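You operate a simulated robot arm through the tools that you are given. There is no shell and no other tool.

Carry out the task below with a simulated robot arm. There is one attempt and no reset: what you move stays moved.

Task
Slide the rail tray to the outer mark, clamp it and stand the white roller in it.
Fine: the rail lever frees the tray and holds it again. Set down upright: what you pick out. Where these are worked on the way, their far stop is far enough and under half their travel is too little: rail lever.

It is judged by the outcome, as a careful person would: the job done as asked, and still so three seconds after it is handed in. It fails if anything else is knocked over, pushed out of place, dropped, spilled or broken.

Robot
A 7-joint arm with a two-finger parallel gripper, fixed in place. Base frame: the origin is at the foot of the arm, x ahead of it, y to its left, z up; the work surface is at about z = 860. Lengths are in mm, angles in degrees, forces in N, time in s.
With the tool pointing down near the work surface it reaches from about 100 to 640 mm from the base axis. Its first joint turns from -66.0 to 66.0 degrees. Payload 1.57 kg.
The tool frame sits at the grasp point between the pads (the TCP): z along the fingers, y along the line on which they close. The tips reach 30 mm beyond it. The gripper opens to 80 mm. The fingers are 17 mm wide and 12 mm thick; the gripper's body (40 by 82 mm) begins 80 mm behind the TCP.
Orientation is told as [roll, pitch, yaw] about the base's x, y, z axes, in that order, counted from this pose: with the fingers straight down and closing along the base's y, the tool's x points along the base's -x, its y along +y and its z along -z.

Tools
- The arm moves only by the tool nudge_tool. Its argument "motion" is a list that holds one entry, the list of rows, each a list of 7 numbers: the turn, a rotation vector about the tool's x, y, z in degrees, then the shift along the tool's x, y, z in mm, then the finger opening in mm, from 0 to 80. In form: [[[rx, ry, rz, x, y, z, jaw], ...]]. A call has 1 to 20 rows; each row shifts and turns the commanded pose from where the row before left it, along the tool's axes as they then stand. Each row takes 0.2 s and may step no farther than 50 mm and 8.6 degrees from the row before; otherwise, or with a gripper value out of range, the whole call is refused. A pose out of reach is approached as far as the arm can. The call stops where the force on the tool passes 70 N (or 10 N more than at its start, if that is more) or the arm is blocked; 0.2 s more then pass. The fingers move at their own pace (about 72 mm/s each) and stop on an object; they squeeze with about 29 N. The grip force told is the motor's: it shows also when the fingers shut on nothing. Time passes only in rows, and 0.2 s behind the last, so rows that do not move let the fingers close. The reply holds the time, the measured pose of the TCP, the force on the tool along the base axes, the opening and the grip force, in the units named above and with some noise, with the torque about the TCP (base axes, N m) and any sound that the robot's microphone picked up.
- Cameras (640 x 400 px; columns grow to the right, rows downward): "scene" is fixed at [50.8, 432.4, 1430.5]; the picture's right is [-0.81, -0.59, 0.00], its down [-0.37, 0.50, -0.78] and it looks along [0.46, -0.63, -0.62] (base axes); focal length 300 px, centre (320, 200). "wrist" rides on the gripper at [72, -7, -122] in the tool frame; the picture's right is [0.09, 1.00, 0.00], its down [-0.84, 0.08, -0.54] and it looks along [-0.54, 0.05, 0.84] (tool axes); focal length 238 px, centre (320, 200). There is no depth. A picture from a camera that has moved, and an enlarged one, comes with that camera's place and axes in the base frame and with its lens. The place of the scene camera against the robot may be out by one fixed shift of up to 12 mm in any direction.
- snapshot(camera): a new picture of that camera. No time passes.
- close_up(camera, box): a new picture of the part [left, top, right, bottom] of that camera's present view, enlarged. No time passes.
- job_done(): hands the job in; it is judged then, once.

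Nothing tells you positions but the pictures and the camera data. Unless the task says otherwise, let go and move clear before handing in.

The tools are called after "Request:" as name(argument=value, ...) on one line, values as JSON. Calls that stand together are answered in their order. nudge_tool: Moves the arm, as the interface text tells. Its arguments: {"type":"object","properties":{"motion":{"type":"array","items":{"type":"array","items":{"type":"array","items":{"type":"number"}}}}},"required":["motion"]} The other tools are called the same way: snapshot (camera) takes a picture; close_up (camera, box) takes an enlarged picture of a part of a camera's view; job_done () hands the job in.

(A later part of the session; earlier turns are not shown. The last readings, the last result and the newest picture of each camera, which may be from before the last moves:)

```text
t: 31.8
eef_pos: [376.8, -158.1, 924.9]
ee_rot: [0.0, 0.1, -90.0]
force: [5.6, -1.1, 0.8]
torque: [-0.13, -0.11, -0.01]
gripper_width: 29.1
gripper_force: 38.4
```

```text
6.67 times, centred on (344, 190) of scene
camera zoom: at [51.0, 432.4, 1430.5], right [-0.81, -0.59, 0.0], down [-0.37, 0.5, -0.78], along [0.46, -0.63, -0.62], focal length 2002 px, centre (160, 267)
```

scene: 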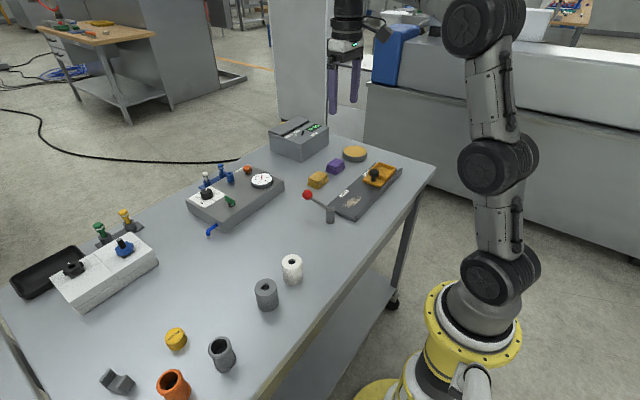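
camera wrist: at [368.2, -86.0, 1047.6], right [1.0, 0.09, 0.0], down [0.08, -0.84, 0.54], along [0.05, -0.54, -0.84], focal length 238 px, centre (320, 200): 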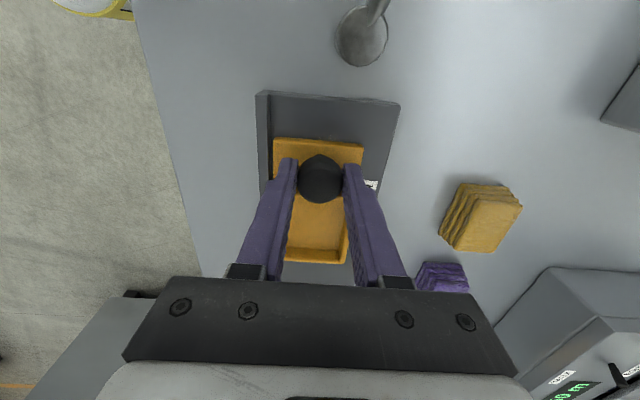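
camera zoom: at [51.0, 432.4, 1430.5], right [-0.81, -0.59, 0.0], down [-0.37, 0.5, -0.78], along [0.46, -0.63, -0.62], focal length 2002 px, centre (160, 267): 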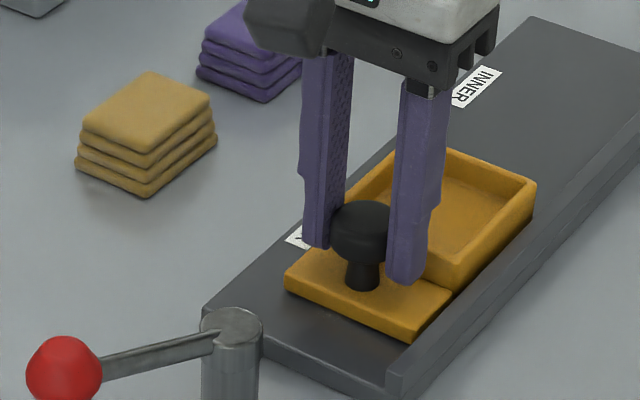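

By travel and by the label's position, the tray is about 2 mm short. I'll add that, release the knob, rise, and look at the pointer.

Request:
nudge_tool(motion=[[[0, 0, 0, 1.9, 0, 0, 20], [0, 0, 0, 0, 0, 0, 20], [0, 0, 0, 0, 0, 0, 46], [0, 0, 0, 0, 0, 0, 46], [0, 0, 0, 0, 0, -20, 46], [0, 0, 0, 0, 0, -20, 46], [0, 0, 0, 0, 0, -20, 46], [0, 0, 0, 0, 0, -20, 46]]])

Request:
snapshot(camera="wrist")

```text
t: 33.6
eef_pos: [376.7, -154.9, 1007.1]
ee_rot: [0.0, 0.0, -90.0]
force: [0.0, 0.2, -0.2]
torque: [0.02, -0.02, 0.03]
gripper_width: 46.0
gripper_force: 0.1
```

```text
taken
camera wrist: at [368.5, -83.9, 1129.4], right [1.0, 0.09, 0.0], down [0.08, -0.84, 0.54], along [0.05, -0.54, -0.84], focal length 238 px, centre (320, 200)
```

wrist: 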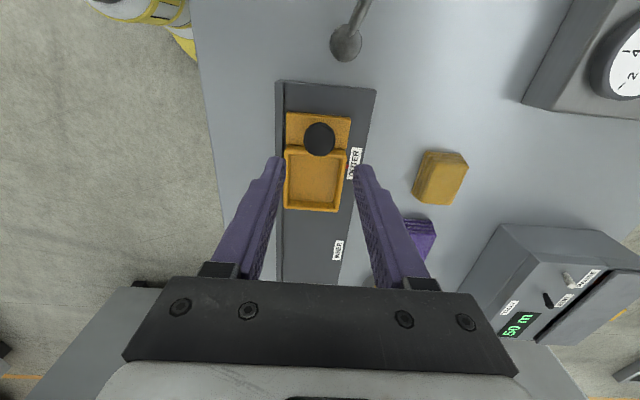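

The tray looks close to the OUTER label. I'll return to yaw 0 and repeat the earlier inspection view over the OUTER mark to check the pointer precisely.

Request:
nudge_tool(motion=[[[0, 0, -8.2, 0, 0, -10, 46], [0, 0, -8.2, 0, 0, -10, 46], [0, 0, -8.2, 0, 0, -10, 46], [0, 0, -8.2, 0, 0, -10, 46], [0, 0, -8.2, 0, 0, -10, 46], [0, 0, -8.2, 0, 0, -12, 46], [0, 0, -8.2, 0, 0, 0, 46], [0, 0, -8.2, 0, 0, 0, 46], [0, 0, -8.2, 0, 0, 0, 46], [0, 0, -8.2, 0, 0, 0, 46], [0, 0, -8, 0, 0, 0, 46], [0, 0, 0, -18, 9, 0, 46], [0, 0, 0, -18, 9, 0, 46], [0, 0, 0, -18, 9, 0, 46], [0, 0, 0, -18, 9, 0, 46], [0, 0, 0, -15, 8.4, 0, 46], [0, 0, 0, 0, 0, 0, 46]]])

Request:
snapshot(camera="wrist")

Request:
close_up(camera="wrist", box=[220, 40, 316, 100])

```text
t: 37.2
eef_pos: [464.8, -112.9, 1068.2]
ee_rot: [0.0, 0.0, 0.0]
force: [-0.6, -0.2, -0.6]
torque: [0.02, 0.01, 0.0]
gripper_width: 46.1
gripper_force: 0.2
```

```text
taken
camera wrist: at [390.8, -119.1, 1190.7], right [-0.09, 1.0, 0.0], down [0.84, 0.08, 0.54], along [0.54, 0.05, -0.84], focal length 238 px, centre (320, 200)
```

wrist: 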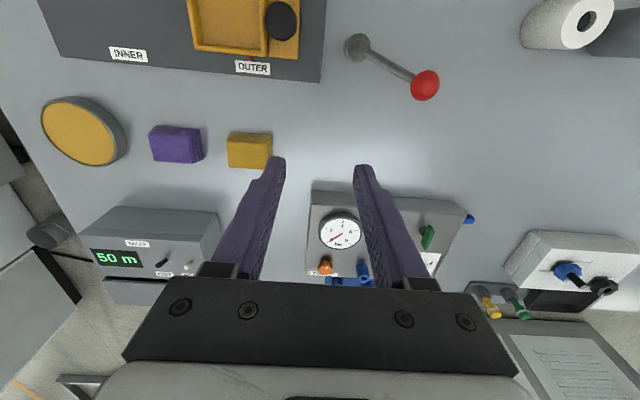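

```text
6.67 times, centred on (268, 70) of wrist
camera zoom: at [390.8, -119.1, 1190.7], right [-0.09, 1.0, 0.0], down [0.84, 0.08, 0.54], along [0.54, 0.05, -0.84], focal length 1589 px, centre (667, 1067)
```

zoom: 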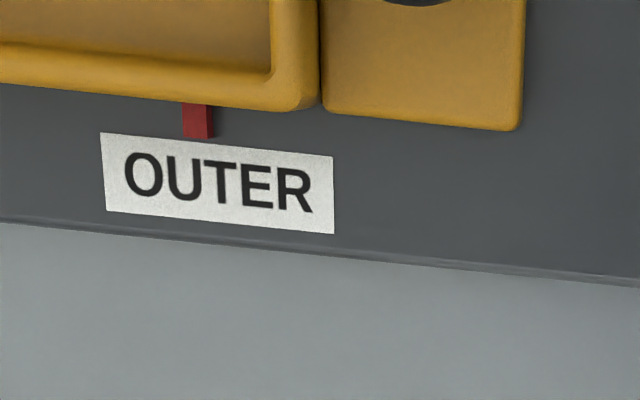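

The pointer is about 1.7 mm short of where it sat on INNER, relative to the label centre. I'll regrip the knob and correct that.

Request:
nudge_tool(motion=[[[0, 0, 0, 17.6, -8.6, 0, 46], [0, 0, 0, 17.6, -8.6, 0, 46], [0, 0, 0, 17.6, -8.6, 0, 46], [0, 0, 0, 17.6, -8.6, 0, 46], [0, 0, 0, 17.6, -8.6, 0, 46], [0, 0, 8.2, 0, 0, 10, 46], [0, 0, 8.2, 0, 0, 10, 46], [0, 0, 8.2, 0, 0, 10, 46], [0, 0, 8.2, 0, 0, 10, 46], [0, 0, 8.2, 0, 0, 10, 46], [0, 0, 8.2, 0, 0, 8, 46], [0, 0, 8.2, 0, 0, 0, 46], [0, 0, 8.2, 0, 0, 0, 46], [0, 0, 8.2, 0, 0, 0, 46], [0, 0, 8.2, 0, 0, 0, 46], [0, 0, 8, 0, 0, 0, 46], [0, 0, 0, 0, 0, 0, 46]]])

Request:
snapshot(camera="wrist")

```text
t: 40.8
eef_pos: [375.2, -155.9, 1009.6]
ee_rot: [0.0, -0.1, -90.1]
force: [-0.9, -0.8, 0.9]
torque: [-0.03, 0.01, 0.04]
gripper_width: 45.7
gripper_force: 0.1
```

```text
taken
camera wrist: at [367.3, -83.1, 1131.9], right [1.0, 0.09, 0.0], down [0.08, -0.84, 0.54], along [0.05, -0.54, -0.84], focal length 238 px, centre (320, 200)
```

wrist: 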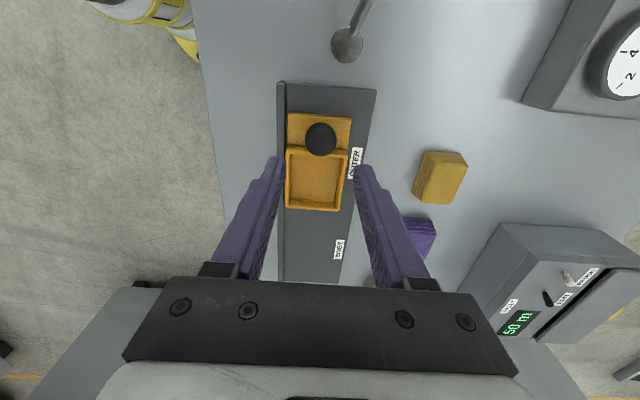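

The view matches the one right after release, so I'm back over the knob. I'll descend, grip and nudge it by 1.7 mm.

Request:
nudge_tool(motion=[[[0, 0, 0, 0, 1, 16, 46], [0, 0, 0, 0, 0, 16, 46], [0, 0, 0, 0, 0, 16, 46], [0, 0, 0, 0, 0, 16, 46], [0, 0, 0, 0, 0, 10, 46], [0, 0, 0, 0, 0, 10, 46], [0, 0, 0, 0, 0, 0, 36], [0, 0, 0, 0, 0, 0, 30], [0, 0, 0, 0, 0, 0, 20], [0, 0, 0, 0, 0, 0, 20]]])

Request:
snapshot(camera="wrist")

```text
t: 43.0
eef_pos: [375.5, -154.0, 926.1]
ee_rot: [-0.1, 0.0, -89.9]
force: [-8.7, -0.5, 1.9]
torque: [-0.1, 0.21, 0.0]
gripper_width: 29.3
gripper_force: 39.0
```

```text
taken
camera wrist: at [368.5, -83.0, 1047.5], right [1.0, 0.09, 0.0], down [0.08, -0.84, 0.54], along [0.05, -0.54, -0.84], focal length 238 px, centre (320, 200)
```

wrist: 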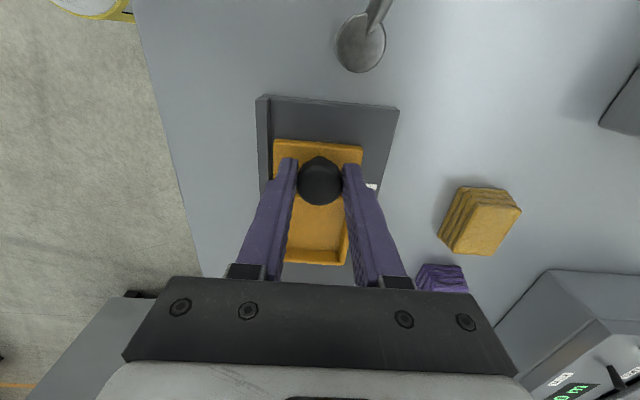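

The knob is gripped again. I'll ease the side load, move 1.8 mm toward +y, let go and rise.

Request:
nudge_tool(motion=[[[0, 0, 0, 0, -1.1, 0, 20], [0, 0, 0, 0.9, 0, 0, 20], [0, 0, 0, 0.9, 0, 0, 20], [0, 0, 0, 0, 0, 0, 20], [0, 0, 0, 0, 0, 0, 20], [0, 0, 0, 0, 0, 0, 46], [0, 0, 0, 0, 0, 0, 46], [0, 0, 0, 0, 0, -20, 46], [0, 0, 0, 0, 0, -20, 46], [0, 0, 0, 0, 0, -20, 46], [0, 0, 0, 0, 0, -20, 46]]])

Request:
nudge_tool(motion=[[[0, 0, -8.2, 0, 0, -10, 46], [0, 0, -8.2, 0, 0, -10, 46], [0, 0, -8.2, 0, 0, -10, 46], [0, 0, -8.2, 0, 0, -10, 46], [0, 0, -8.2, 0, 0, -10, 46], [0, 0, -8.2, 0, 0, -12, 46], [0, 0, -8.2, 0, 0, 0, 46], [0, 0, -8.2, 0, 0, 0, 46], [0, 0, -8.2, 0, 0, 0, 46], [0, 0, -8.2, 0, 0, 0, 46], [0, 0, -8, 0, 0, 0, 46], [0, 0, 0, -18, 9, 0, 46], [0, 0, 0, -18, 9, 0, 46], [0, 0, 0, -18, 9, 0, 46], [0, 0, 0, -18, 9, 0, 46], [0, 0, 0, -16, 7, 0, 46], [0, 0, 0, 0, 0, 0, 46]]])

Request:
close_up(camera="wrist", box=[220, 40, 316, 100])

Request:
snapshot(camera="wrist")

```text
t: 45.4
eef_pos: [374.1, -152.7, 1004.7]
ee_rot: [0.0, 0.0, -90.0]
force: [-0.3, 0.3, 0.7]
torque: [0.02, -0.05, 0.03]
gripper_width: 46.0
gripper_force: 0.1
```

```text
t: 49.0
eef_pos: [462.9, -108.5, 1069.5]
ee_rot: [0.1, 0.1, 0.0]
force: [-1.0, -0.4, 0.0]
torque: [0.02, 0.0, 0.02]
gripper_width: 45.8
gripper_force: 0.1
```

```text
6.67 times, centred on (268, 70) of wrist
camera zoom: at [390.6, -115.3, 1190.8], right [-0.09, 1.0, 0.0], down [0.84, 0.08, 0.54], along [0.54, 0.05, -0.84], focal length 1589 px, centre (667, 1067)
```

zoom: 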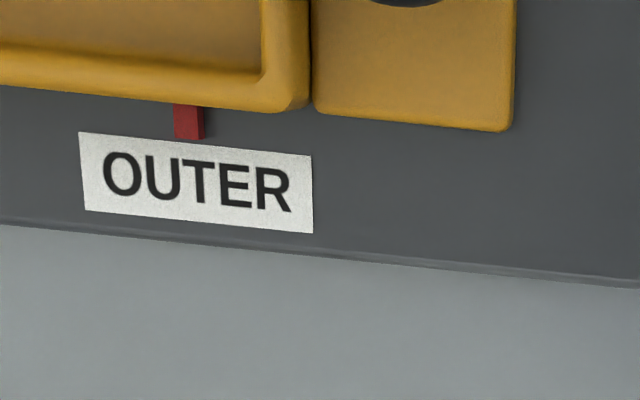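

```text
taken
camera wrist: at [390.6, -115.3, 1190.8], right [-0.09, 1.0, 0.0], down [0.84, 0.08, 0.54], along [0.54, 0.05, -0.84], focal length 238 px, centre (320, 200)
```

wrist: 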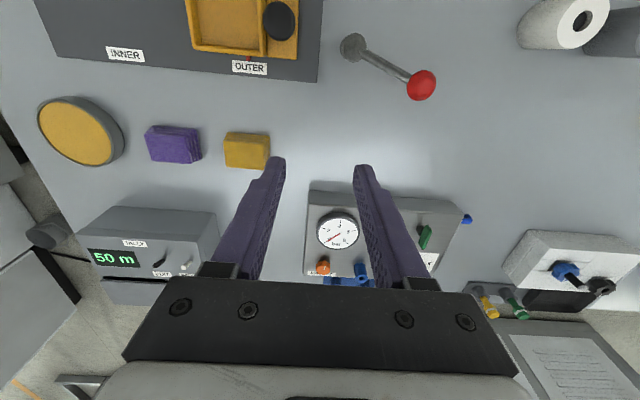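

The pointer now matches its INNER alignment to within about 0.3 mm, so the tray is on the OUTER mark. Next I'll go to the lever knob near (414, -13) with yaw about 69° and swing it back to clamp.

Request:
nudge_tool(motion=[[[0, 0, 0, 10, 20, 13, 50], [0, 0, 0, 10, 20, 13, 50], [0, 0, 0, 10, 20, 13, 50], [0, 0, 0, 10, 18, 13, 50], [0, 0, 0, 9, 18, 13, 50], [0, 0, -8.2, 0, 0, 0, 50], [0, 0, -8.2, 0, 0, 0, 50], [0, 0, -8.2, 0, 0, 0, 50], [0, 0, -8.2, 0, 0, 0, 50], [0, 0, -8.2, 0, 0, 0, 50], [0, 0, -8.2, 0, 0, 0, 50], [0, 0, -8.2, 0, 0, 0, 50], [0, 0, -8.2, 0, 0, 0, 50], [0, 0, -3.4, 0, 0, 0, 50], [0, 0, 0, 0, 0, 0, 50]]])

Request:
snapshot(camera="wrist")

Request:
close_up(camera="scene", box=[264, 150, 392, 230])

```text
t: 52.2
eef_pos: [413.7, -14.4, 1004.2]
ee_rot: [0.1, 0.0, 69.0]
force: [0.9, 0.1, 0.3]
torque: [0.0, 0.04, -0.02]
gripper_width: 49.9
gripper_force: 0.2
```

```text
taken
camera wrist: at [393.2, -83.6, 1125.6], right [-0.96, 0.27, 0.0], down [0.23, 0.81, 0.54], along [0.15, 0.52, -0.84], focal length 238 px, centre (320, 200)
```

wrist: 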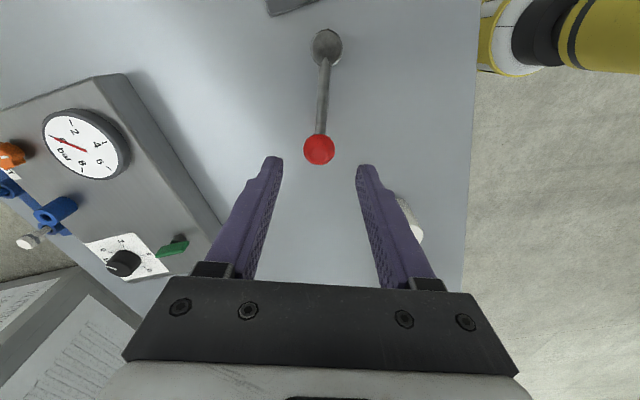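

```text
5.00 times, centred on (328, 190) of scene
camera zoom: at [50.8, 432.4, 1430.5], right [-0.81, -0.59, 0.0], down [-0.37, 0.5, -0.78], along [0.46, -0.63, -0.62], focal length 1502 px, centre (280, 250)
```

zoom: 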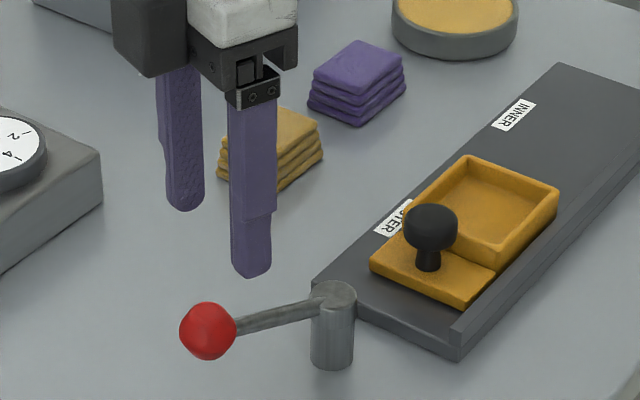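

The knob is centred between the open fingers. I'll go down around it.

Request:
nudge_tool(motion=[[[0, 0, 0, 0, 0, 15, 50], [0, 0, 0, 0, 0, 15, 50], [0, 0, 0, 0, 0, 15, 50], [0, 0, 0, 0, 0, 15, 50], [0, 0, 0, 0, 0, 6, 40], [0, 0, 0, 0, 0, 0, 36]]])

Request:
snapshot(camera="wrist")

```text
t: 53.6
eef_pos: [414.3, -14.3, 937.7]
ee_rot: [0.1, 0.1, 69.0]
force: [0.2, 0.4, -0.2]
torque: [0.02, -0.04, 0.02]
gripper_width: 36.2
gripper_force: 0.0
```

```text
taken
camera wrist: at [393.4, -83.5, 1059.0], right [-0.96, 0.27, 0.0], down [0.23, 0.81, 0.54], along [0.15, 0.52, -0.84], focal length 238 px, centre (320, 200)
```

wrist: 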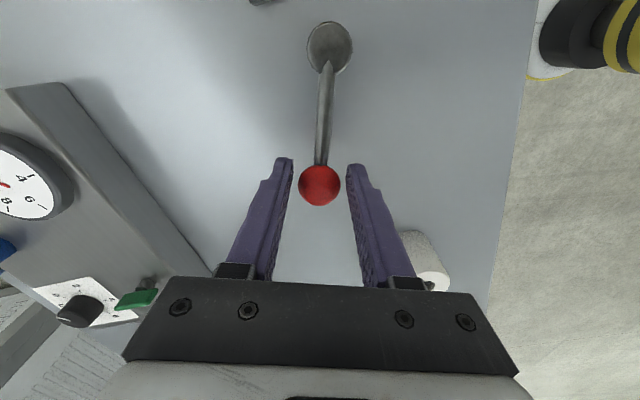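

The knob sits between the fingers with about 4 mm of room on each side. I'll swing the lever back along the same arc.

Request:
nudge_tool(motion=[[[0, 0, 5, 0.28, -6.45, 0, 36], [0, 0, 5, 0.28, -6.45, 0, 36], [0, 0, 5, 0.28, -6.45, 0, 36], [0, 0, 5, 0.28, -6.45, 0, 36], [0, 0, 5, 0.28, -6.45, 0, 36], [0, 0, 5, 0.28, -6.45, 0, 36], [0, 0, 5, 0.28, -6.45, 0, 36]]])

Request:
snapshot(camera="wrist")

```text
t: 55.2
eef_pos: [448.8, -42.7, 938.4]
ee_rot: [0.1, 0.0, 33.9]
force: [-1.2, 0.6, -0.3]
torque: [0.01, 0.01, 0.0]
gripper_width: 36.9
gripper_force: 0.7
```

```text
taken
camera wrist: at [391.9, -88.4, 1059.3], right [-0.63, 0.78, 0.0], down [0.65, 0.53, 0.54], along [0.42, 0.34, -0.84], focal length 238 px, centre (320, 200)
```

wrist: 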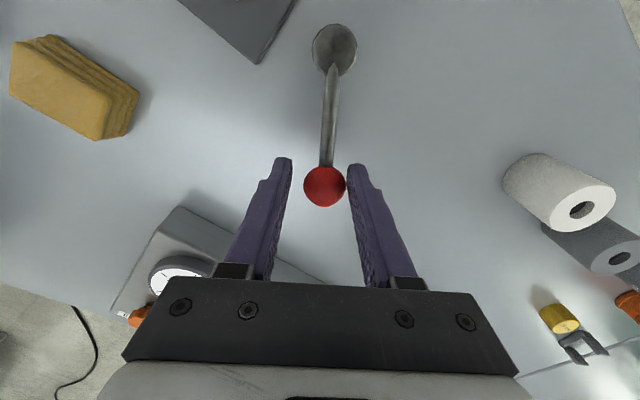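

The lever follows smoothly and is about halfway back. I'll continue toward the clamp position.

Request:
nudge_tool(motion=[[[0, 0, 5, 0.28, -6.45, 0, 36], [0, 0, 5, 0.28, -6.45, 0, 36], [0, 0, 5, 0.28, -6.45, 0, 36], [0, 0, 5, 0.28, -6.45, 0, 36], [0, 0, 5, 0.28, -6.45, 0, 36], [0, 0, 5, 0.28, -6.45, 0, 36]]])

Request:
snapshot(camera="wrist")

```text
t: 56.6
eef_pos: [461.5, -77.3, 937.2]
ee_rot: [0.0, 0.0, 3.9]
force: [-0.3, 0.4, 0.2]
torque: [0.04, -0.02, 0.05]
gripper_width: 36.9
gripper_force: 0.9
```

```text
taken
camera wrist: at [388.5, -89.6, 1059.6], right [-0.16, 0.99, 0.0], down [0.83, 0.13, 0.54], along [0.54, 0.09, -0.84], focal length 238 px, centre (320, 200)
```

wrist: 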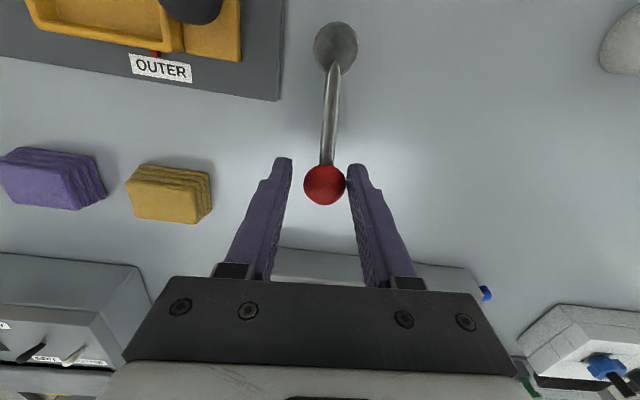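

About 8 mm remains to where the knob started. I'll go in small steps until it meets its stop.

Request:
nudge_tool(motion=[[[0, 0, 1.3, 0, -2.5, 0, 36], [0, 0, 1.3, 0, -2.5, 0, 36], [0, 0, 1.3, 0, -2.5, 0, 36], [0, 0, 0, 0, -2.5, 0, 36]]])

Request:
snapshot(camera="wrist")

```text
t: 57.6
eef_pos: [461.9, -87.0, 936.6]
ee_rot: [0.1, 0.0, 0.1]
force: [-2.8, 8.5, 1.9]
torque: [0.19, 0.04, 0.1]
gripper_width: 43.3
gripper_force: 4.1
```

```text
taken
camera wrist: at [388.6, -94.6, 1059.5], right [-0.09, 1.0, 0.0], down [0.84, 0.08, 0.54], along [0.54, 0.05, -0.84], focal length 238 px, centre (320, 200)
```

wrist: 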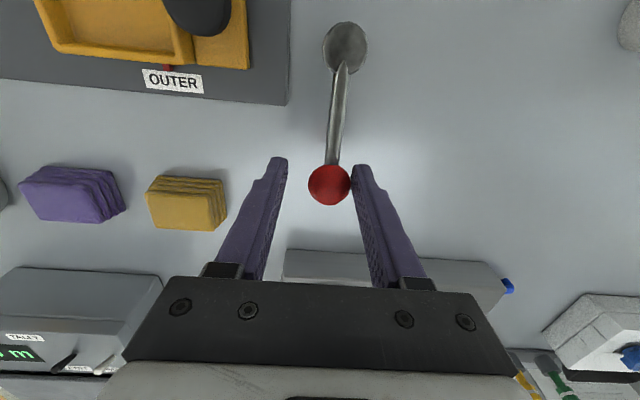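

The knob is meeting resistance near where it began. I'll press a bit more to make sure it is fully on the stop.

Request:
nudge_tool(motion=[[[0, 0, 0, 0, -2.5, 0, 36], [0, 0, 0, 0, -2.5, 0, 36], [0, 0, 0, 0, -2.5, 0, 36], [0, 0, 0, 0, 0, 0, 36]]])

Request:
snapshot(camera="wrist")

```text
t: 58.6
eef_pos: [463.0, -94.2, 936.9]
ee_rot: [0.1, 0.1, 0.1]
force: [-1.4, 21.8, -0.1]
torque: [0.46, 0.09, 0.14]
gripper_width: 55.2
gripper_force: 10.8
```

```text
taken
camera wrist: at [388.6, -101.4, 1059.3], right [-0.09, 1.0, 0.0], down [0.84, 0.08, 0.54], along [0.54, 0.05, -0.84], focal length 238 px, centre (320, 200)
```

wrist: 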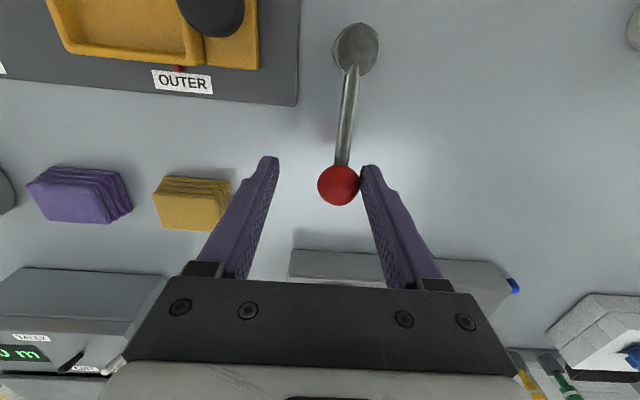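

The knob stays at y ≈ -80.6 under 22 N, the same as at the start, so the lever is back on its clamping stop. I'll unload, centre, open and rise.

Request:
nudge_tool(motion=[[[0, 0, 0, 0, 5, 0, 56], [0, 0, 0, 0, 5, 0, 56], [0, 0, 0, 0, 3, 0, 56], [0, 0, 0, 0, 0, 0, 56], [0, 0, 0, 0, 0, -20, 56], [0, 0, 0, 0, 0, -20, 56], [0, 0, 0, 0, 0, -20, 56], [0, 0, 0, 0, 0, -20, 56], [0, 0, 0, 0, -13, -20, 60], [0, 0, 0, 0, -13, -20, 60], [0, 0, 0, 0, -5, -12, 60], [0, 0, 0, 0, 0, 0, 60]]])

Request:
snapshot(camera="wrist")

Request:
close_up(camera="wrist", box=[220, 40, 316, 100])

Request:
close_up(camera="scene", box=[280, 150, 408, 230])

```text
t: 61.2
eef_pos: [461.7, -112.9, 1069.1]
ee_rot: [0.1, 0.0, 0.1]
force: [-0.4, 0.5, -0.5]
torque: [-0.02, 0.03, -0.02]
gripper_width: 60.0
gripper_force: 0.1
```

```text
taken
camera wrist: at [388.5, -120.0, 1191.7], right [-0.09, 1.0, 0.0], down [0.84, 0.08, 0.54], along [0.54, 0.05, -0.84], focal length 238 px, centre (320, 200)
```

wrist: 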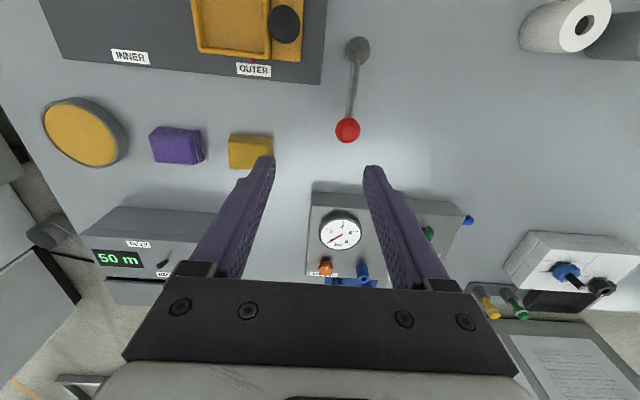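

```text
6.67 times, centred on (268, 70) of wrist
camera zoom: at [388.5, -120.0, 1191.7], right [-0.09, 1.0, 0.0], down [0.84, 0.08, 0.54], along [0.54, 0.05, -0.84], focal length 1589 px, centre (667, 1067)
```

zoom: 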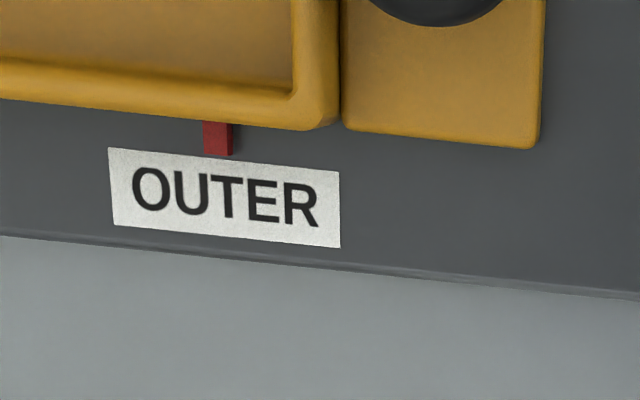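

```text
5.00 times, centred on (344, 190) of scene
camera zoom: at [50.9, 432.4, 1430.5], right [-0.81, -0.59, 0.0], down [-0.37, 0.5, -0.78], along [0.46, -0.63, -0.62], focal length 1502 px, centre (200, 250)
```

zoom: 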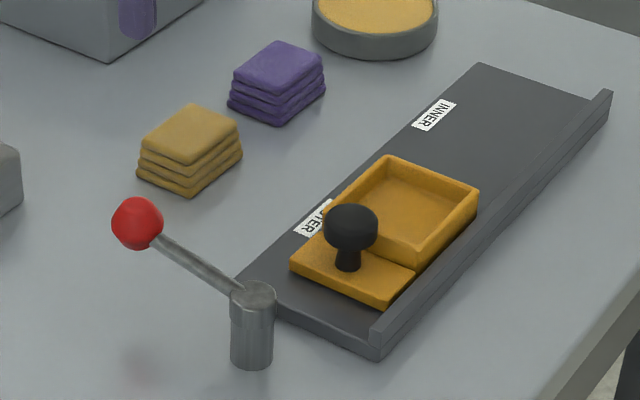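

The pointer is still on the OUTER mark and the lever is back in its clamping position. Next I'll move toward the white roller near (347, 121) and measure it.

Request:
nudge_tool(motion=[[[0, 0, 0, 11.5, 23.4, 0, 66], [0, 0, 0, 11.5, 23.4, 0, 66], [0, 0, 0, 11.5, 23.4, 0, 66], [0, 0, 0, 11.5, 23.4, 0, 66], [0, 0, 0, 11.5, 23.4, 0, 66], [0, 0, 0, 11.5, 23.4, 0, 66], [0, 0, 0, 11.5, 23.4, 0, 66], [0, 0, 0, 11.5, 23.4, 0, 66], [0, 0, 0, 11.5, 23.4, 0, 66], [0, 0, 0, 11.5, 23.4, 0, 66], [0, 0, 0, 0, 0, 0, 66]]])

Request:
snapshot(camera="wrist")

Request:
close_up(camera="wrist", box=[240, 60, 432, 180])

```text
t: 63.6
eef_pos: [346.0, 120.3, 1068.3]
ee_rot: [0.0, 0.0, 0.2]
force: [0.2, 0.1, -1.3]
torque: [-0.03, -0.02, 0.02]
gripper_width: 66.1
gripper_force: 0.0
```

```text
taken
camera wrist: at [273.3, 112.2, 1190.6], right [-0.09, 1.0, 0.0], down [0.84, 0.08, 0.54], along [0.54, 0.05, -0.84], focal length 238 px, centre (320, 200)
```

wrist: 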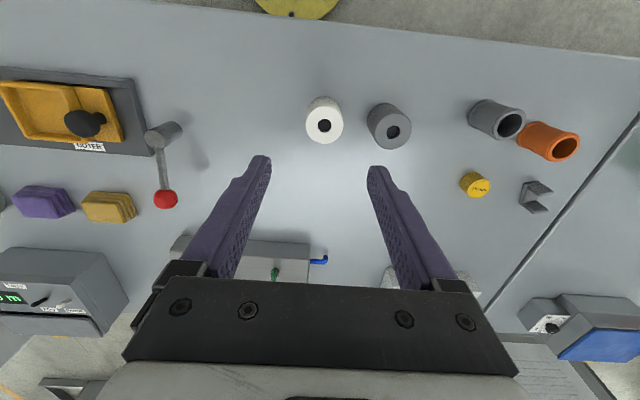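

```text
3.33 times, centred on (336, 120) of wrist
camera zoom: at [273.3, 112.2, 1190.6], right [-0.09, 1.0, 0.0], down [0.84, 0.08, 0.54], along [0.54, 0.05, -0.84], focal length 794 px, centre (267, 467)
```

zoom: 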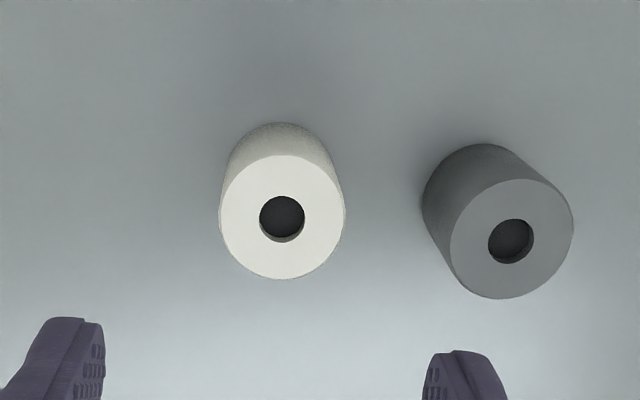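

The white roller's centre is near (346, 124). It is about 42 mm across and 60 mm tall. I'll centre over it and turn the tool to -90° so the fingers close along x, away from the grey roller.

Request:
nudge_tool(motion=[[[0, 0, 0, 0, 3.7, 8, 66], [0, 0, 8.2, 0, 0, 10, 66], [0, 0, 8.2, 0, 0, 10, 66], [0, 0, 8.2, 0, 0, 10, 66], [0, 0, 8.2, 0, 0, 10, 66], [0, 0, 8.2, 0, 0, 10, 66], [0, 0, 8.2, 0, 0, 0, 66], [0, 0, 8.2, 0, 0, 0, 66], [0, 0, 8.2, 0, 0, 0, 66], [0, 0, 8.2, 0, 0, 0, 66], [0, 0, 8.2, 0, 0, 0, 66], [0, 0, 8, 0, 0, 0, 66], [0, 0, 0, 0, 0, 0, 66]]])

Request:
snapshot(camera="wrist")

Request:
close_up(camera="scene", box=[216, 190, 376, 290])

```text
t: 66.4
eef_pos: [345.9, 124.0, 1011.4]
ee_rot: [0.1, 0.0, -90.0]
force: [0.2, 0.3, 0.4]
torque: [0.01, 0.01, 0.01]
gripper_width: 66.2
gripper_force: 0.1
```

```text
taken
camera wrist: at [338.3, 195.7, 1133.6], right [1.0, 0.09, 0.0], down [0.08, -0.84, 0.54], along [0.05, -0.54, -0.84], focal length 238 px, centre (320, 200)
```

wrist: 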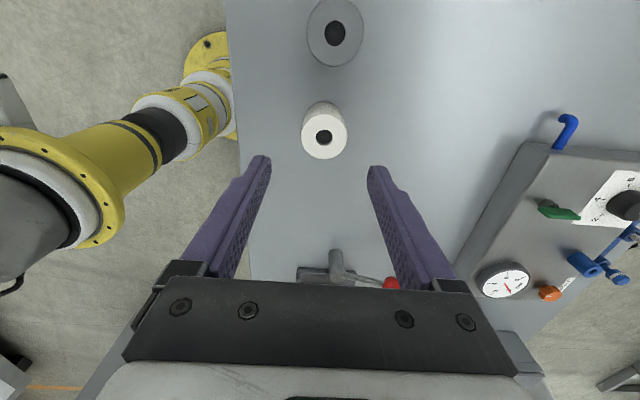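

```text
4.00 times, centred on (296, 240) of scene
camera zoom: at [50.8, 432.4, 1430.5], right [-0.81, -0.59, 0.0], down [-0.37, 0.5, -0.78], along [0.46, -0.63, -0.62], focal length 1201 px, centre (416, 40)
```

zoom: 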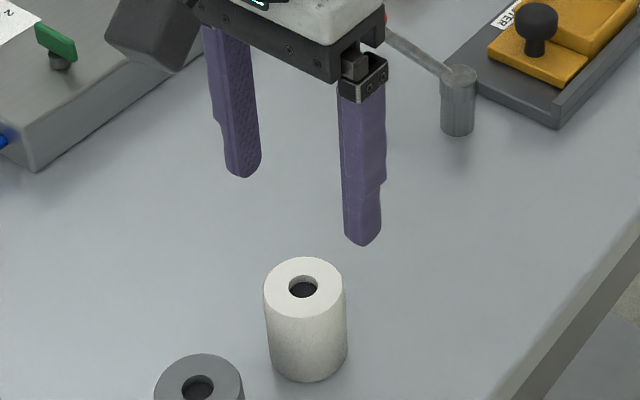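

The fingers line up with the roller, at about (347, 125). I'll lower to just above its top and check once more.

Request:
nudge_tool(motion=[[[0, 0, 0, 1, 1.3, 16, 66], [0, 0, 0, 0, 0, 16, 66], [0, 0, 0, 0, 0, 14, 66], [0, 0, 0, 0, 0, 0, 66]]])

Request:
snapshot(camera="wrist")

```text
t: 67.4
eef_pos: [346.1, 124.2, 964.7]
ee_rot: [0.0, -0.1, -89.9]
force: [-0.4, 0.2, -0.3]
torque: [-0.01, 0.02, -0.05]
gripper_width: 66.0
gripper_force: 0.0
```

```text
taken
camera wrist: at [339.0, 196.0, 1087.3], right [1.0, 0.09, 0.0], down [0.08, -0.84, 0.54], along [0.05, -0.54, -0.84], focal length 238 px, centre (320, 200)
```

wrist: 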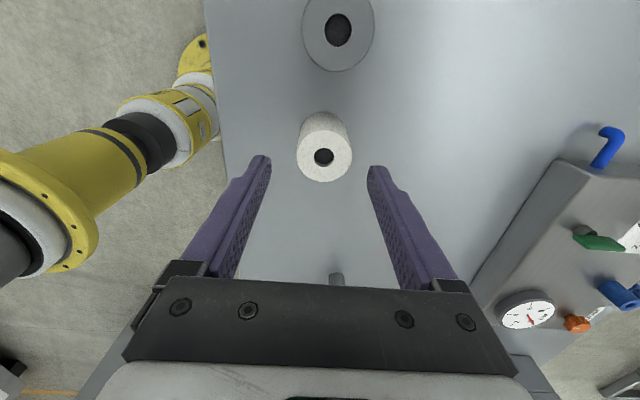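

The roller sits about 3 mm further +y and 2 mm further +x than the tool. I'll correct that and go down to grip its upper half.

Request:
nudge_tool(motion=[[[0, 0, 0, 3, 2, 0, 66], [0, 0, 0, 0, 0, 12, 66], [0, 0, 0, 0, 0, 12, 66], [0, 0, 0, 0, 0, 10, 66], [0, 0, 0, 0, 0, 8, 66], [0, 0, 0, 0, 0, 0, 56]]])

Request:
snapshot(camera="wrist")

Request:
close_up(camera="scene", box=[232, 210, 360, 290])

```text
t: 68.8
eef_pos: [348.9, 129.2, 923.6]
ee_rot: [0.0, -0.1, -89.9]
force: [-0.3, -0.3, -0.6]
torque: [-0.01, -0.01, -0.02]
gripper_width: 56.1
gripper_force: 0.0
```

```text
taken
camera wrist: at [341.5, 200.0, 1045.6], right [1.0, 0.09, 0.0], down [0.08, -0.84, 0.54], along [0.05, -0.54, -0.84], focal length 238 px, centre (320, 200)
```

wrist: 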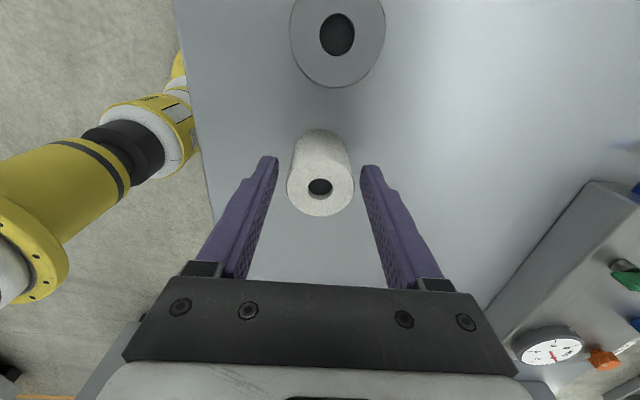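

```text
5.00 times, centred on (296, 250) of scene
camera zoom: at [50.9, 432.4, 1430.5], right [-0.81, -0.59, 0.0], down [-0.37, 0.5, -0.78], along [0.46, -0.63, -0.62], focal length 1502 px, centre (440, -50)
```

zoom: 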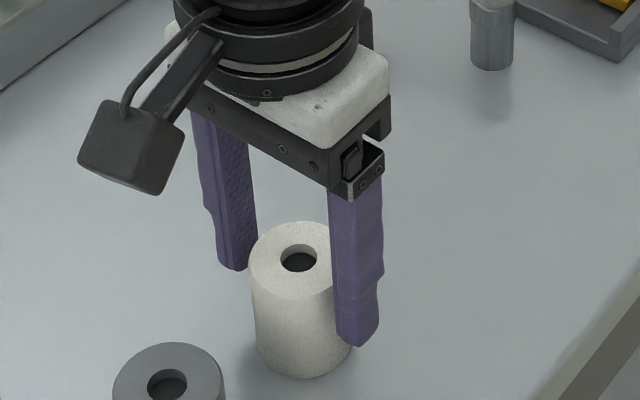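

The roller is centred between the fingers. I'll close on it.

Request:
nudge_tool(motion=[[[0, 0, 0, 0, 0, 0, 48], [0, 0, 0, 0, 0, 0, 42], [0, 0, 0, 0, 0, 0, 36], [0, 0, 0, 0, 0, 0, 30], [0, 0, 0, 0, 0, 0, 30]]])

Request:
snapshot(camera="wrist")

```text
t: 70.0
eef_pos: [348.3, 128.4, 924.1]
ee_rot: [0.0, 0.0, -89.9]
force: [-0.3, -0.1, 0.0]
torque: [0.03, -0.01, -0.01]
gripper_width: 42.0
gripper_force: 29.0
```

```text
taken
camera wrist: at [341.5, 200.0, 1045.7], right [1.0, 0.09, 0.0], down [0.08, -0.84, 0.54], along [0.05, -0.54, -0.84], focal length 238 px, centre (320, 200)
```

wrist: 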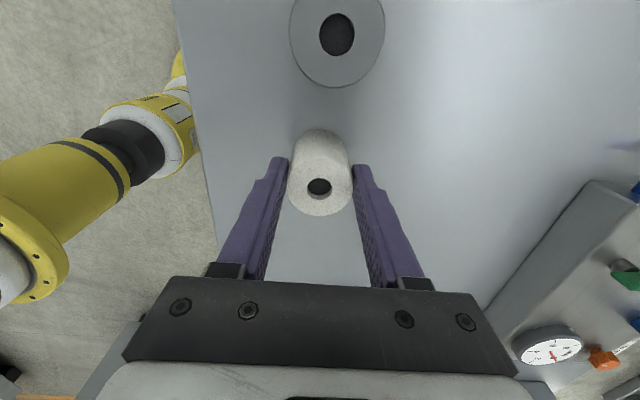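

The roller is held at 42.0 mm with 29 N. I'll lift it gently and check the load before carrying.

Request:
nudge_tool(motion=[[[0, 0, 0, 0, 0, -4, 30], [0, 0, 0, 0, 0, -6, 30], [0, 0, 0, 0, 0, -8, 30], [0, 0, 0, 0, 0, -10, 30], [0, 0, 0, 0, 0, -12, 30], [0, 0, 0, 0, 0, 0, 30]]])

Request:
snapshot(camera="wrist")

Request:
close_up(camera="scene", box=[232, 210, 360, 290])

```text
t: 71.4
eef_pos: [349.9, 127.8, 964.3]
ee_rot: [0.0, 0.0, -90.0]
force: [-0.1, 0.6, -1.0]
torque: [0.0, 0.01, 0.01]
gripper_width: 41.8
gripper_force: 29.4
```

```text
taken
camera wrist: at [341.7, 199.1, 1086.7], right [1.0, 0.09, 0.0], down [0.08, -0.84, 0.54], along [0.05, -0.54, -0.84], focal length 238 px, centre (320, 200)
```

wrist: 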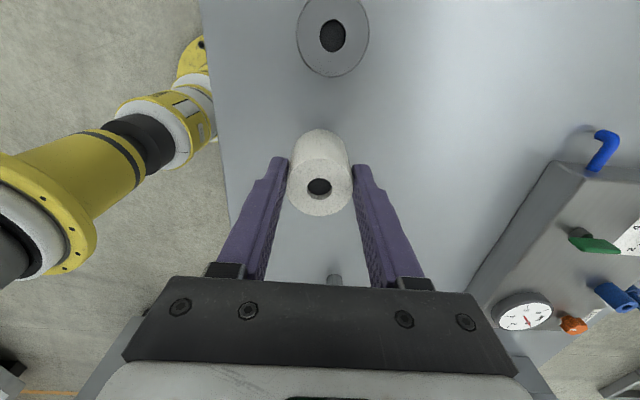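

```text
5.00 times, centred on (296, 250) of scene
camera zoom: at [50.9, 432.4, 1430.5], right [-0.81, -0.59, 0.0], down [-0.37, 0.5, -0.78], along [0.46, -0.63, -0.62], focal length 1502 px, centre (440, -50)
```

zoom: 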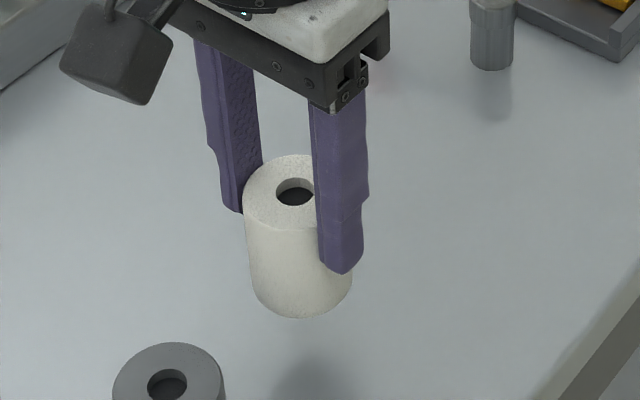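

The roller hangs securely and upright, and it is light. I'll lift it well above everything on the table and carry it toward the tray, stopping short to look.

Request:
nudge_tool(motion=[[[0, 0, 0, 0, 0, -16, 30], [0, 0, 0, 0, 0, -18, 30], [0, 0, 0, 0, 0, -18, 30], [0, 0, 0, 0, 0, -18, 30], [0, 0, 0, 0, 0, -16, 30], [0, 0, 0, -10, 1, 0, 30], [0, 0, 0, -18, 1.5, 0, 30], [0, 0, 0, -22, 1.5, 0, 30], [0, 0, 0, -22, 1.5, 0, 30], [0, 0, 0, -22, 1.5, 0, 30], [0, 0, 0, -22, 1.5, 0, 30], [0, 0, 0, -22, 1.5, 0, 30], [0, 0, 0, -22, 1.5, 0, 30], [0, 0, 0, -22, 1.5, 0, 30], [0, 0, 0, -22, 1.5, 0, 30], [0, 0, 0, -22, 1.5, 0, 30], [0, 0, 0, -22, 0, 0, 30], [0, 0, 0, -10, 0, 0, 30], [0, 0, 0, 0, 0, 0, 30]]])

Request:
snapshot(camera="wrist")

Request:
snapshot(camera="scene")

```text
t: 75.4
eef_pos: [365.4, -130.7, 1049.0]
ee_rot: [0.0, 0.0, -89.9]
force: [-0.2, -0.1, -0.8]
torque: [0.03, 0.04, -0.02]
gripper_width: 42.2
gripper_force: 28.8
```

```text
taken
camera wrist: at [357.8, -59.0, 1171.1], right [1.0, 0.09, 0.0], down [0.08, -0.84, 0.54], along [0.05, -0.54, -0.84], focal length 238 px, centre (320, 200)
```

wrist: 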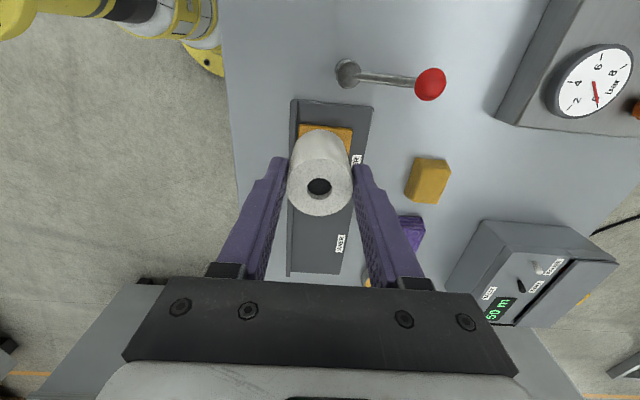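

```text
taken
```

scene: 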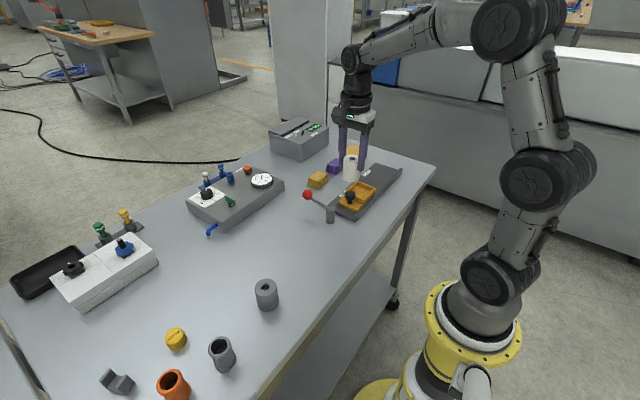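

The view is blocked by the roller here, so I'll move on to above the box centre near (366, -209) and check from both cameras.

Request:
nudge_tool(motion=[[[0, 0, 0, -12, 0.3, 0, 30], [0, 0, 0, -18, 0.3, 0, 30], [0, 0, 0, -18, 0.3, 0, 30], [0, 0, 0, -18, 0, 0, 30], [0, 0, 0, -12, 0, 0, 30], [0, 0, 0, 0, 0, 0, 30], [0, 0, 0, 0, 0, 0, 30]]])

Request:
snapshot(camera="wrist")

Request:
close_up(camera="wrist", box=[240, 60, 400, 160])

Request:
close_up(camera="scene", box=[304, 120, 432, 200])

```text
t: 77.0
eef_pos: [367.5, -207.0, 1048.5]
ee_rot: [0.0, 0.1, -90.0]
force: [0.0, 0.1, -0.7]
torque: [-0.03, 0.02, 0.0]
gripper_width: 42.2
gripper_force: 28.6
```

```text
taken
camera wrist: at [360.1, -136.7, 1170.2], right [1.0, 0.09, 0.0], down [0.08, -0.84, 0.54], along [0.05, -0.54, -0.84], focal length 238 px, centre (320, 200)
```

wrist: 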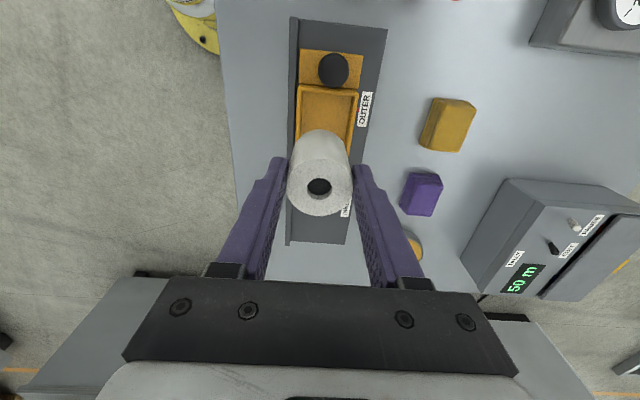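

```text
4.00 times, centred on (320, 110) of wrist
camera zoom: at [360.1, -136.7, 1170.2], right [1.0, 0.09, 0.0], down [0.08, -0.84, 0.54], along [0.05, -0.54, -0.84], focal length 953 px, centre (320, 560)
```

zoom: 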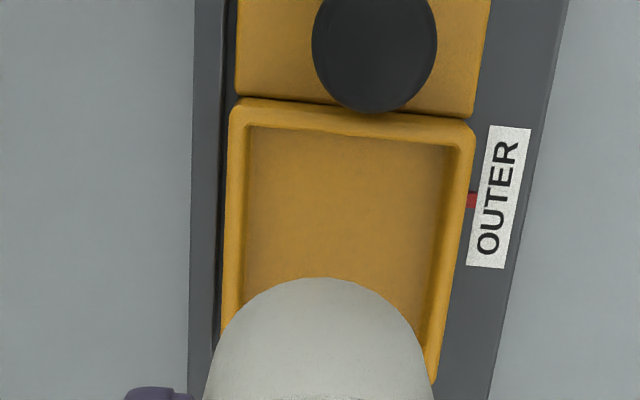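

```text
5.00 times, centred on (368, 160) of scene
camera zoom: at [50.9, 432.4, 1430.5], right [-0.81, -0.59, 0.0], down [-0.37, 0.5, -0.78], along [0.46, -0.63, -0.62], focal length 1502 px, centre (80, 400)
```

zoom: 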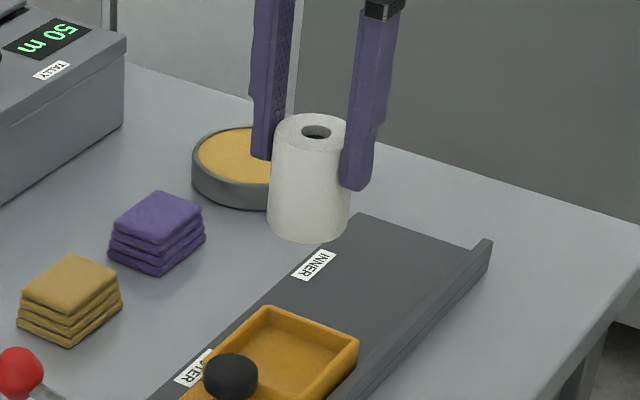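

From this view the box centre is about (373, -206), and the inside is about 53 mm wide in x, so the roller needs to move about +5.5 mm in x. I'll correct that and lower to just above the rim to check.

Request:
nudge_tool(motion=[[[0, 0, 0, 0.5, 2.8, 0, 30], [0, 0, 0, 0, 2.7, 10, 30], [0, 0, 0, 0, 0, 14, 30], [0, 0, 0, 0, 0, 14, 30], [0, 0, 0, 0, 0, 14, 30], [0, 0, 0, 0, 0, 12, 30], [0, 0, 0, 0, 0, 6, 30], [0, 0, 0, 0, 0, 0, 30], [0, 0, 0, 0, 0, 0, 30]]])

Request:
snapshot(camera="wrist")

Request:
close_up(camera="wrist", box=[240, 60, 400, 160])

Request:
close_up(camera="scene", box=[328, 150, 408, 200])

```text
t: 79.0
eef_pos: [373.6, -206.8, 978.4]
ee_rot: [0.1, 0.0, -89.9]
force: [0.3, -0.6, -1.4]
torque: [-0.05, 0.03, 0.0]
gripper_width: 42.1
gripper_force: 29.1
```

```text
taken
camera wrist: at [365.2, -135.4, 1101.1], right [1.0, 0.09, 0.0], down [0.08, -0.84, 0.54], along [0.05, -0.54, -0.84], focal length 238 px, centre (320, 200)
```

wrist: 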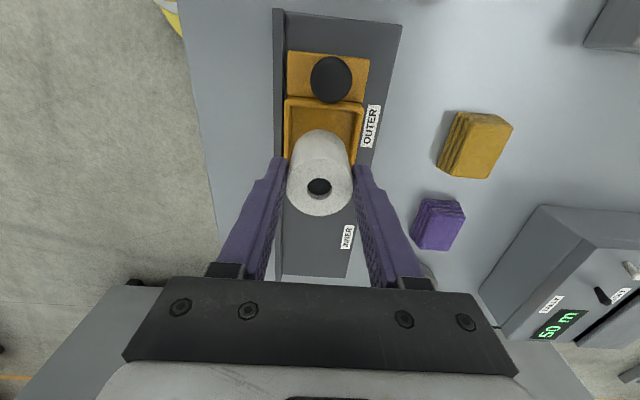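

```text
4.00 times, centred on (320, 110) of wrist
camera zoom: at [365.2, -135.4, 1101.1], right [1.0, 0.09, 0.0], down [0.08, -0.84, 0.54], along [0.05, -0.54, -0.84], focal length 953 px, centre (320, 560)
```

zoom: 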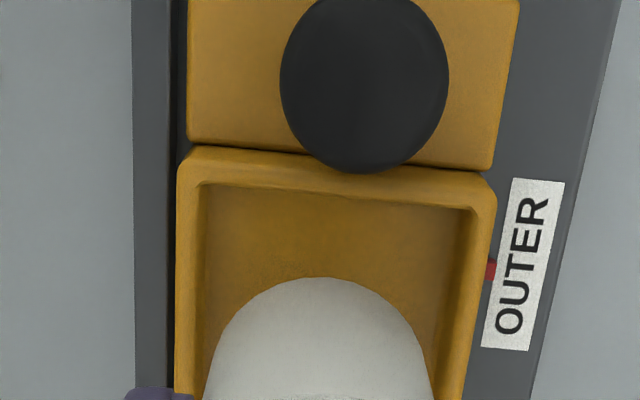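

```text
8.00 times, centred on (368, 175) of scene
camera zoom: at [50.9, 432.4, 1430.5], right [-0.81, -0.59, 0.0], down [-0.37, 0.5, -0.78], along [0.46, -0.63, -0.62], focal length 2403 px, centre (-64, 400)
```

zoom: 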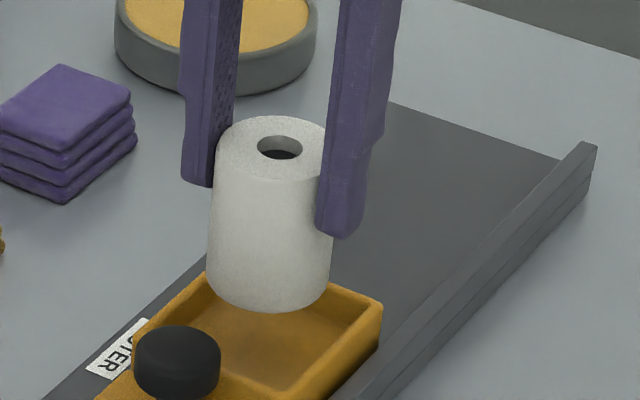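

The roller is centred over the box to within about 1 mm. I'll lower it 20 mm so its bottom passes the rim, then check.

Request:
nudge_tool(motion=[[[0, 0, 0, 0, 0, 6, 30], [0, 0, 0, 0, 0, 5, 30], [0, 0, 0, 0, 0, 5, 30], [0, 0, 0, 0, 0, 4, 30], [0, 0, 0, 0, 0, 0, 30]]])

Request:
close_up(camera="scene", box=[328, 150, 408, 200])

Request:
close_up(camera="wrist", box=[240, 60, 400, 160])

```text
t: 80.2
eef_pos: [371.8, -207.7, 957.8]
ee_rot: [0.0, -0.1, -89.9]
force: [0.8, -0.2, -0.7]
torque: [0.0, 0.0, 0.03]
gripper_width: 42.0
gripper_force: 28.7
```

```text
8.00 times, centred on (368, 175) of scene
camera zoom: at [50.9, 432.4, 1430.5], right [-0.81, -0.59, 0.0], down [-0.37, 0.5, -0.78], along [0.46, -0.63, -0.62], focal length 2403 px, centre (-64, 400)
```

zoom: 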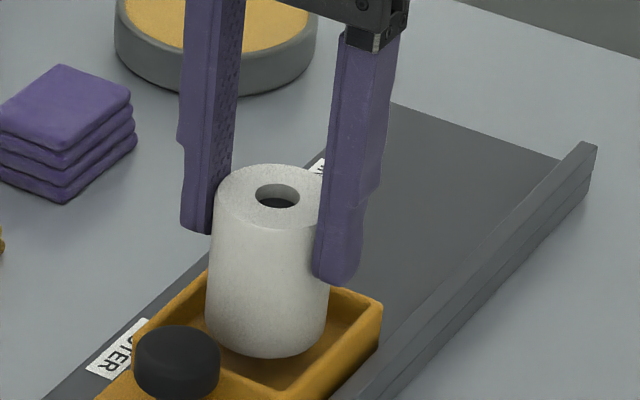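

```text
4.00 times, centred on (320, 110) of wrist
camera zoom: at [364.4, -136.1, 1080.9], right [1.0, 0.09, 0.0], down [0.08, -0.84, 0.54], along [0.05, -0.54, -0.84], focal length 953 px, centre (320, 560)
```

zoom: 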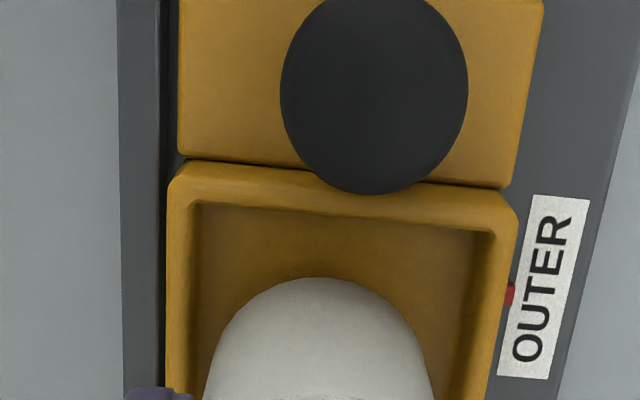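

The roller's bottom is inside the box and clear of all walls. I'll lower it slowly until it touches the floor.

Request:
nudge_tool(motion=[[[0, 0, 0, 0, 0, 2, 30], [0, 0, 0, 0, 0, 2, 30], [0, 0, 0, 0, 0, 1, 30], [0, 0, 0, 0, 0, 1, 30], [0, 0, 0, 0, 0, 0, 30]]])

Request:
close_up(camera="scene", box=[328, 150, 408, 200])

```text
t: 81.4
eef_pos: [373.3, -207.5, 952.6]
ee_rot: [0.0, 0.0, -90.0]
force: [0.3, 0.3, -0.2]
torque: [0.01, -0.02, 0.05]
gripper_width: 42.3
gripper_force: 28.6
```

```text
8.00 times, centred on (368, 175) of scene
camera zoom: at [50.9, 432.4, 1430.5], right [-0.81, -0.59, 0.0], down [-0.37, 0.5, -0.78], along [0.46, -0.63, -0.62], focal length 2403 px, centre (-64, 400)
```

zoom: 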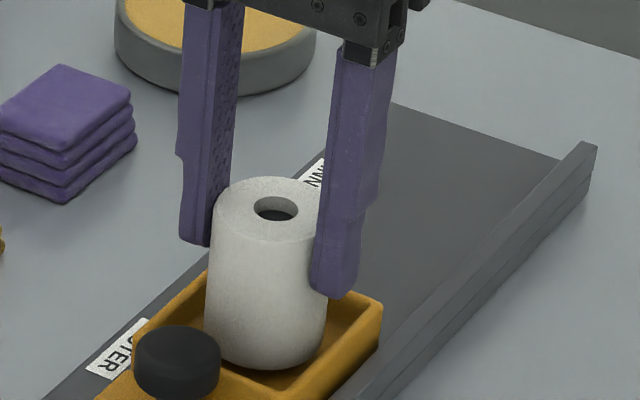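

There is no contact yet. I'll continue in 1 mm steps.

Request:
nudge_tool(motion=[[[0, 0, 0, 0, 0, 1, 30], [0, 0, 0, 0, 0, 1, 30], [0, 0, 0, 0, 0, 1, 30], [0, 0, 0, 0, 0, 0, 30]]])

```text
t: 82.4
eef_pos: [373.1, -207.7, 949.5]
ee_rot: [0.0, 0.0, -89.8]
force: [0.6, -0.7, -0.6]
torque: [-0.01, 0.02, -0.03]
gripper_width: 42.1
gripper_force: 29.3
```

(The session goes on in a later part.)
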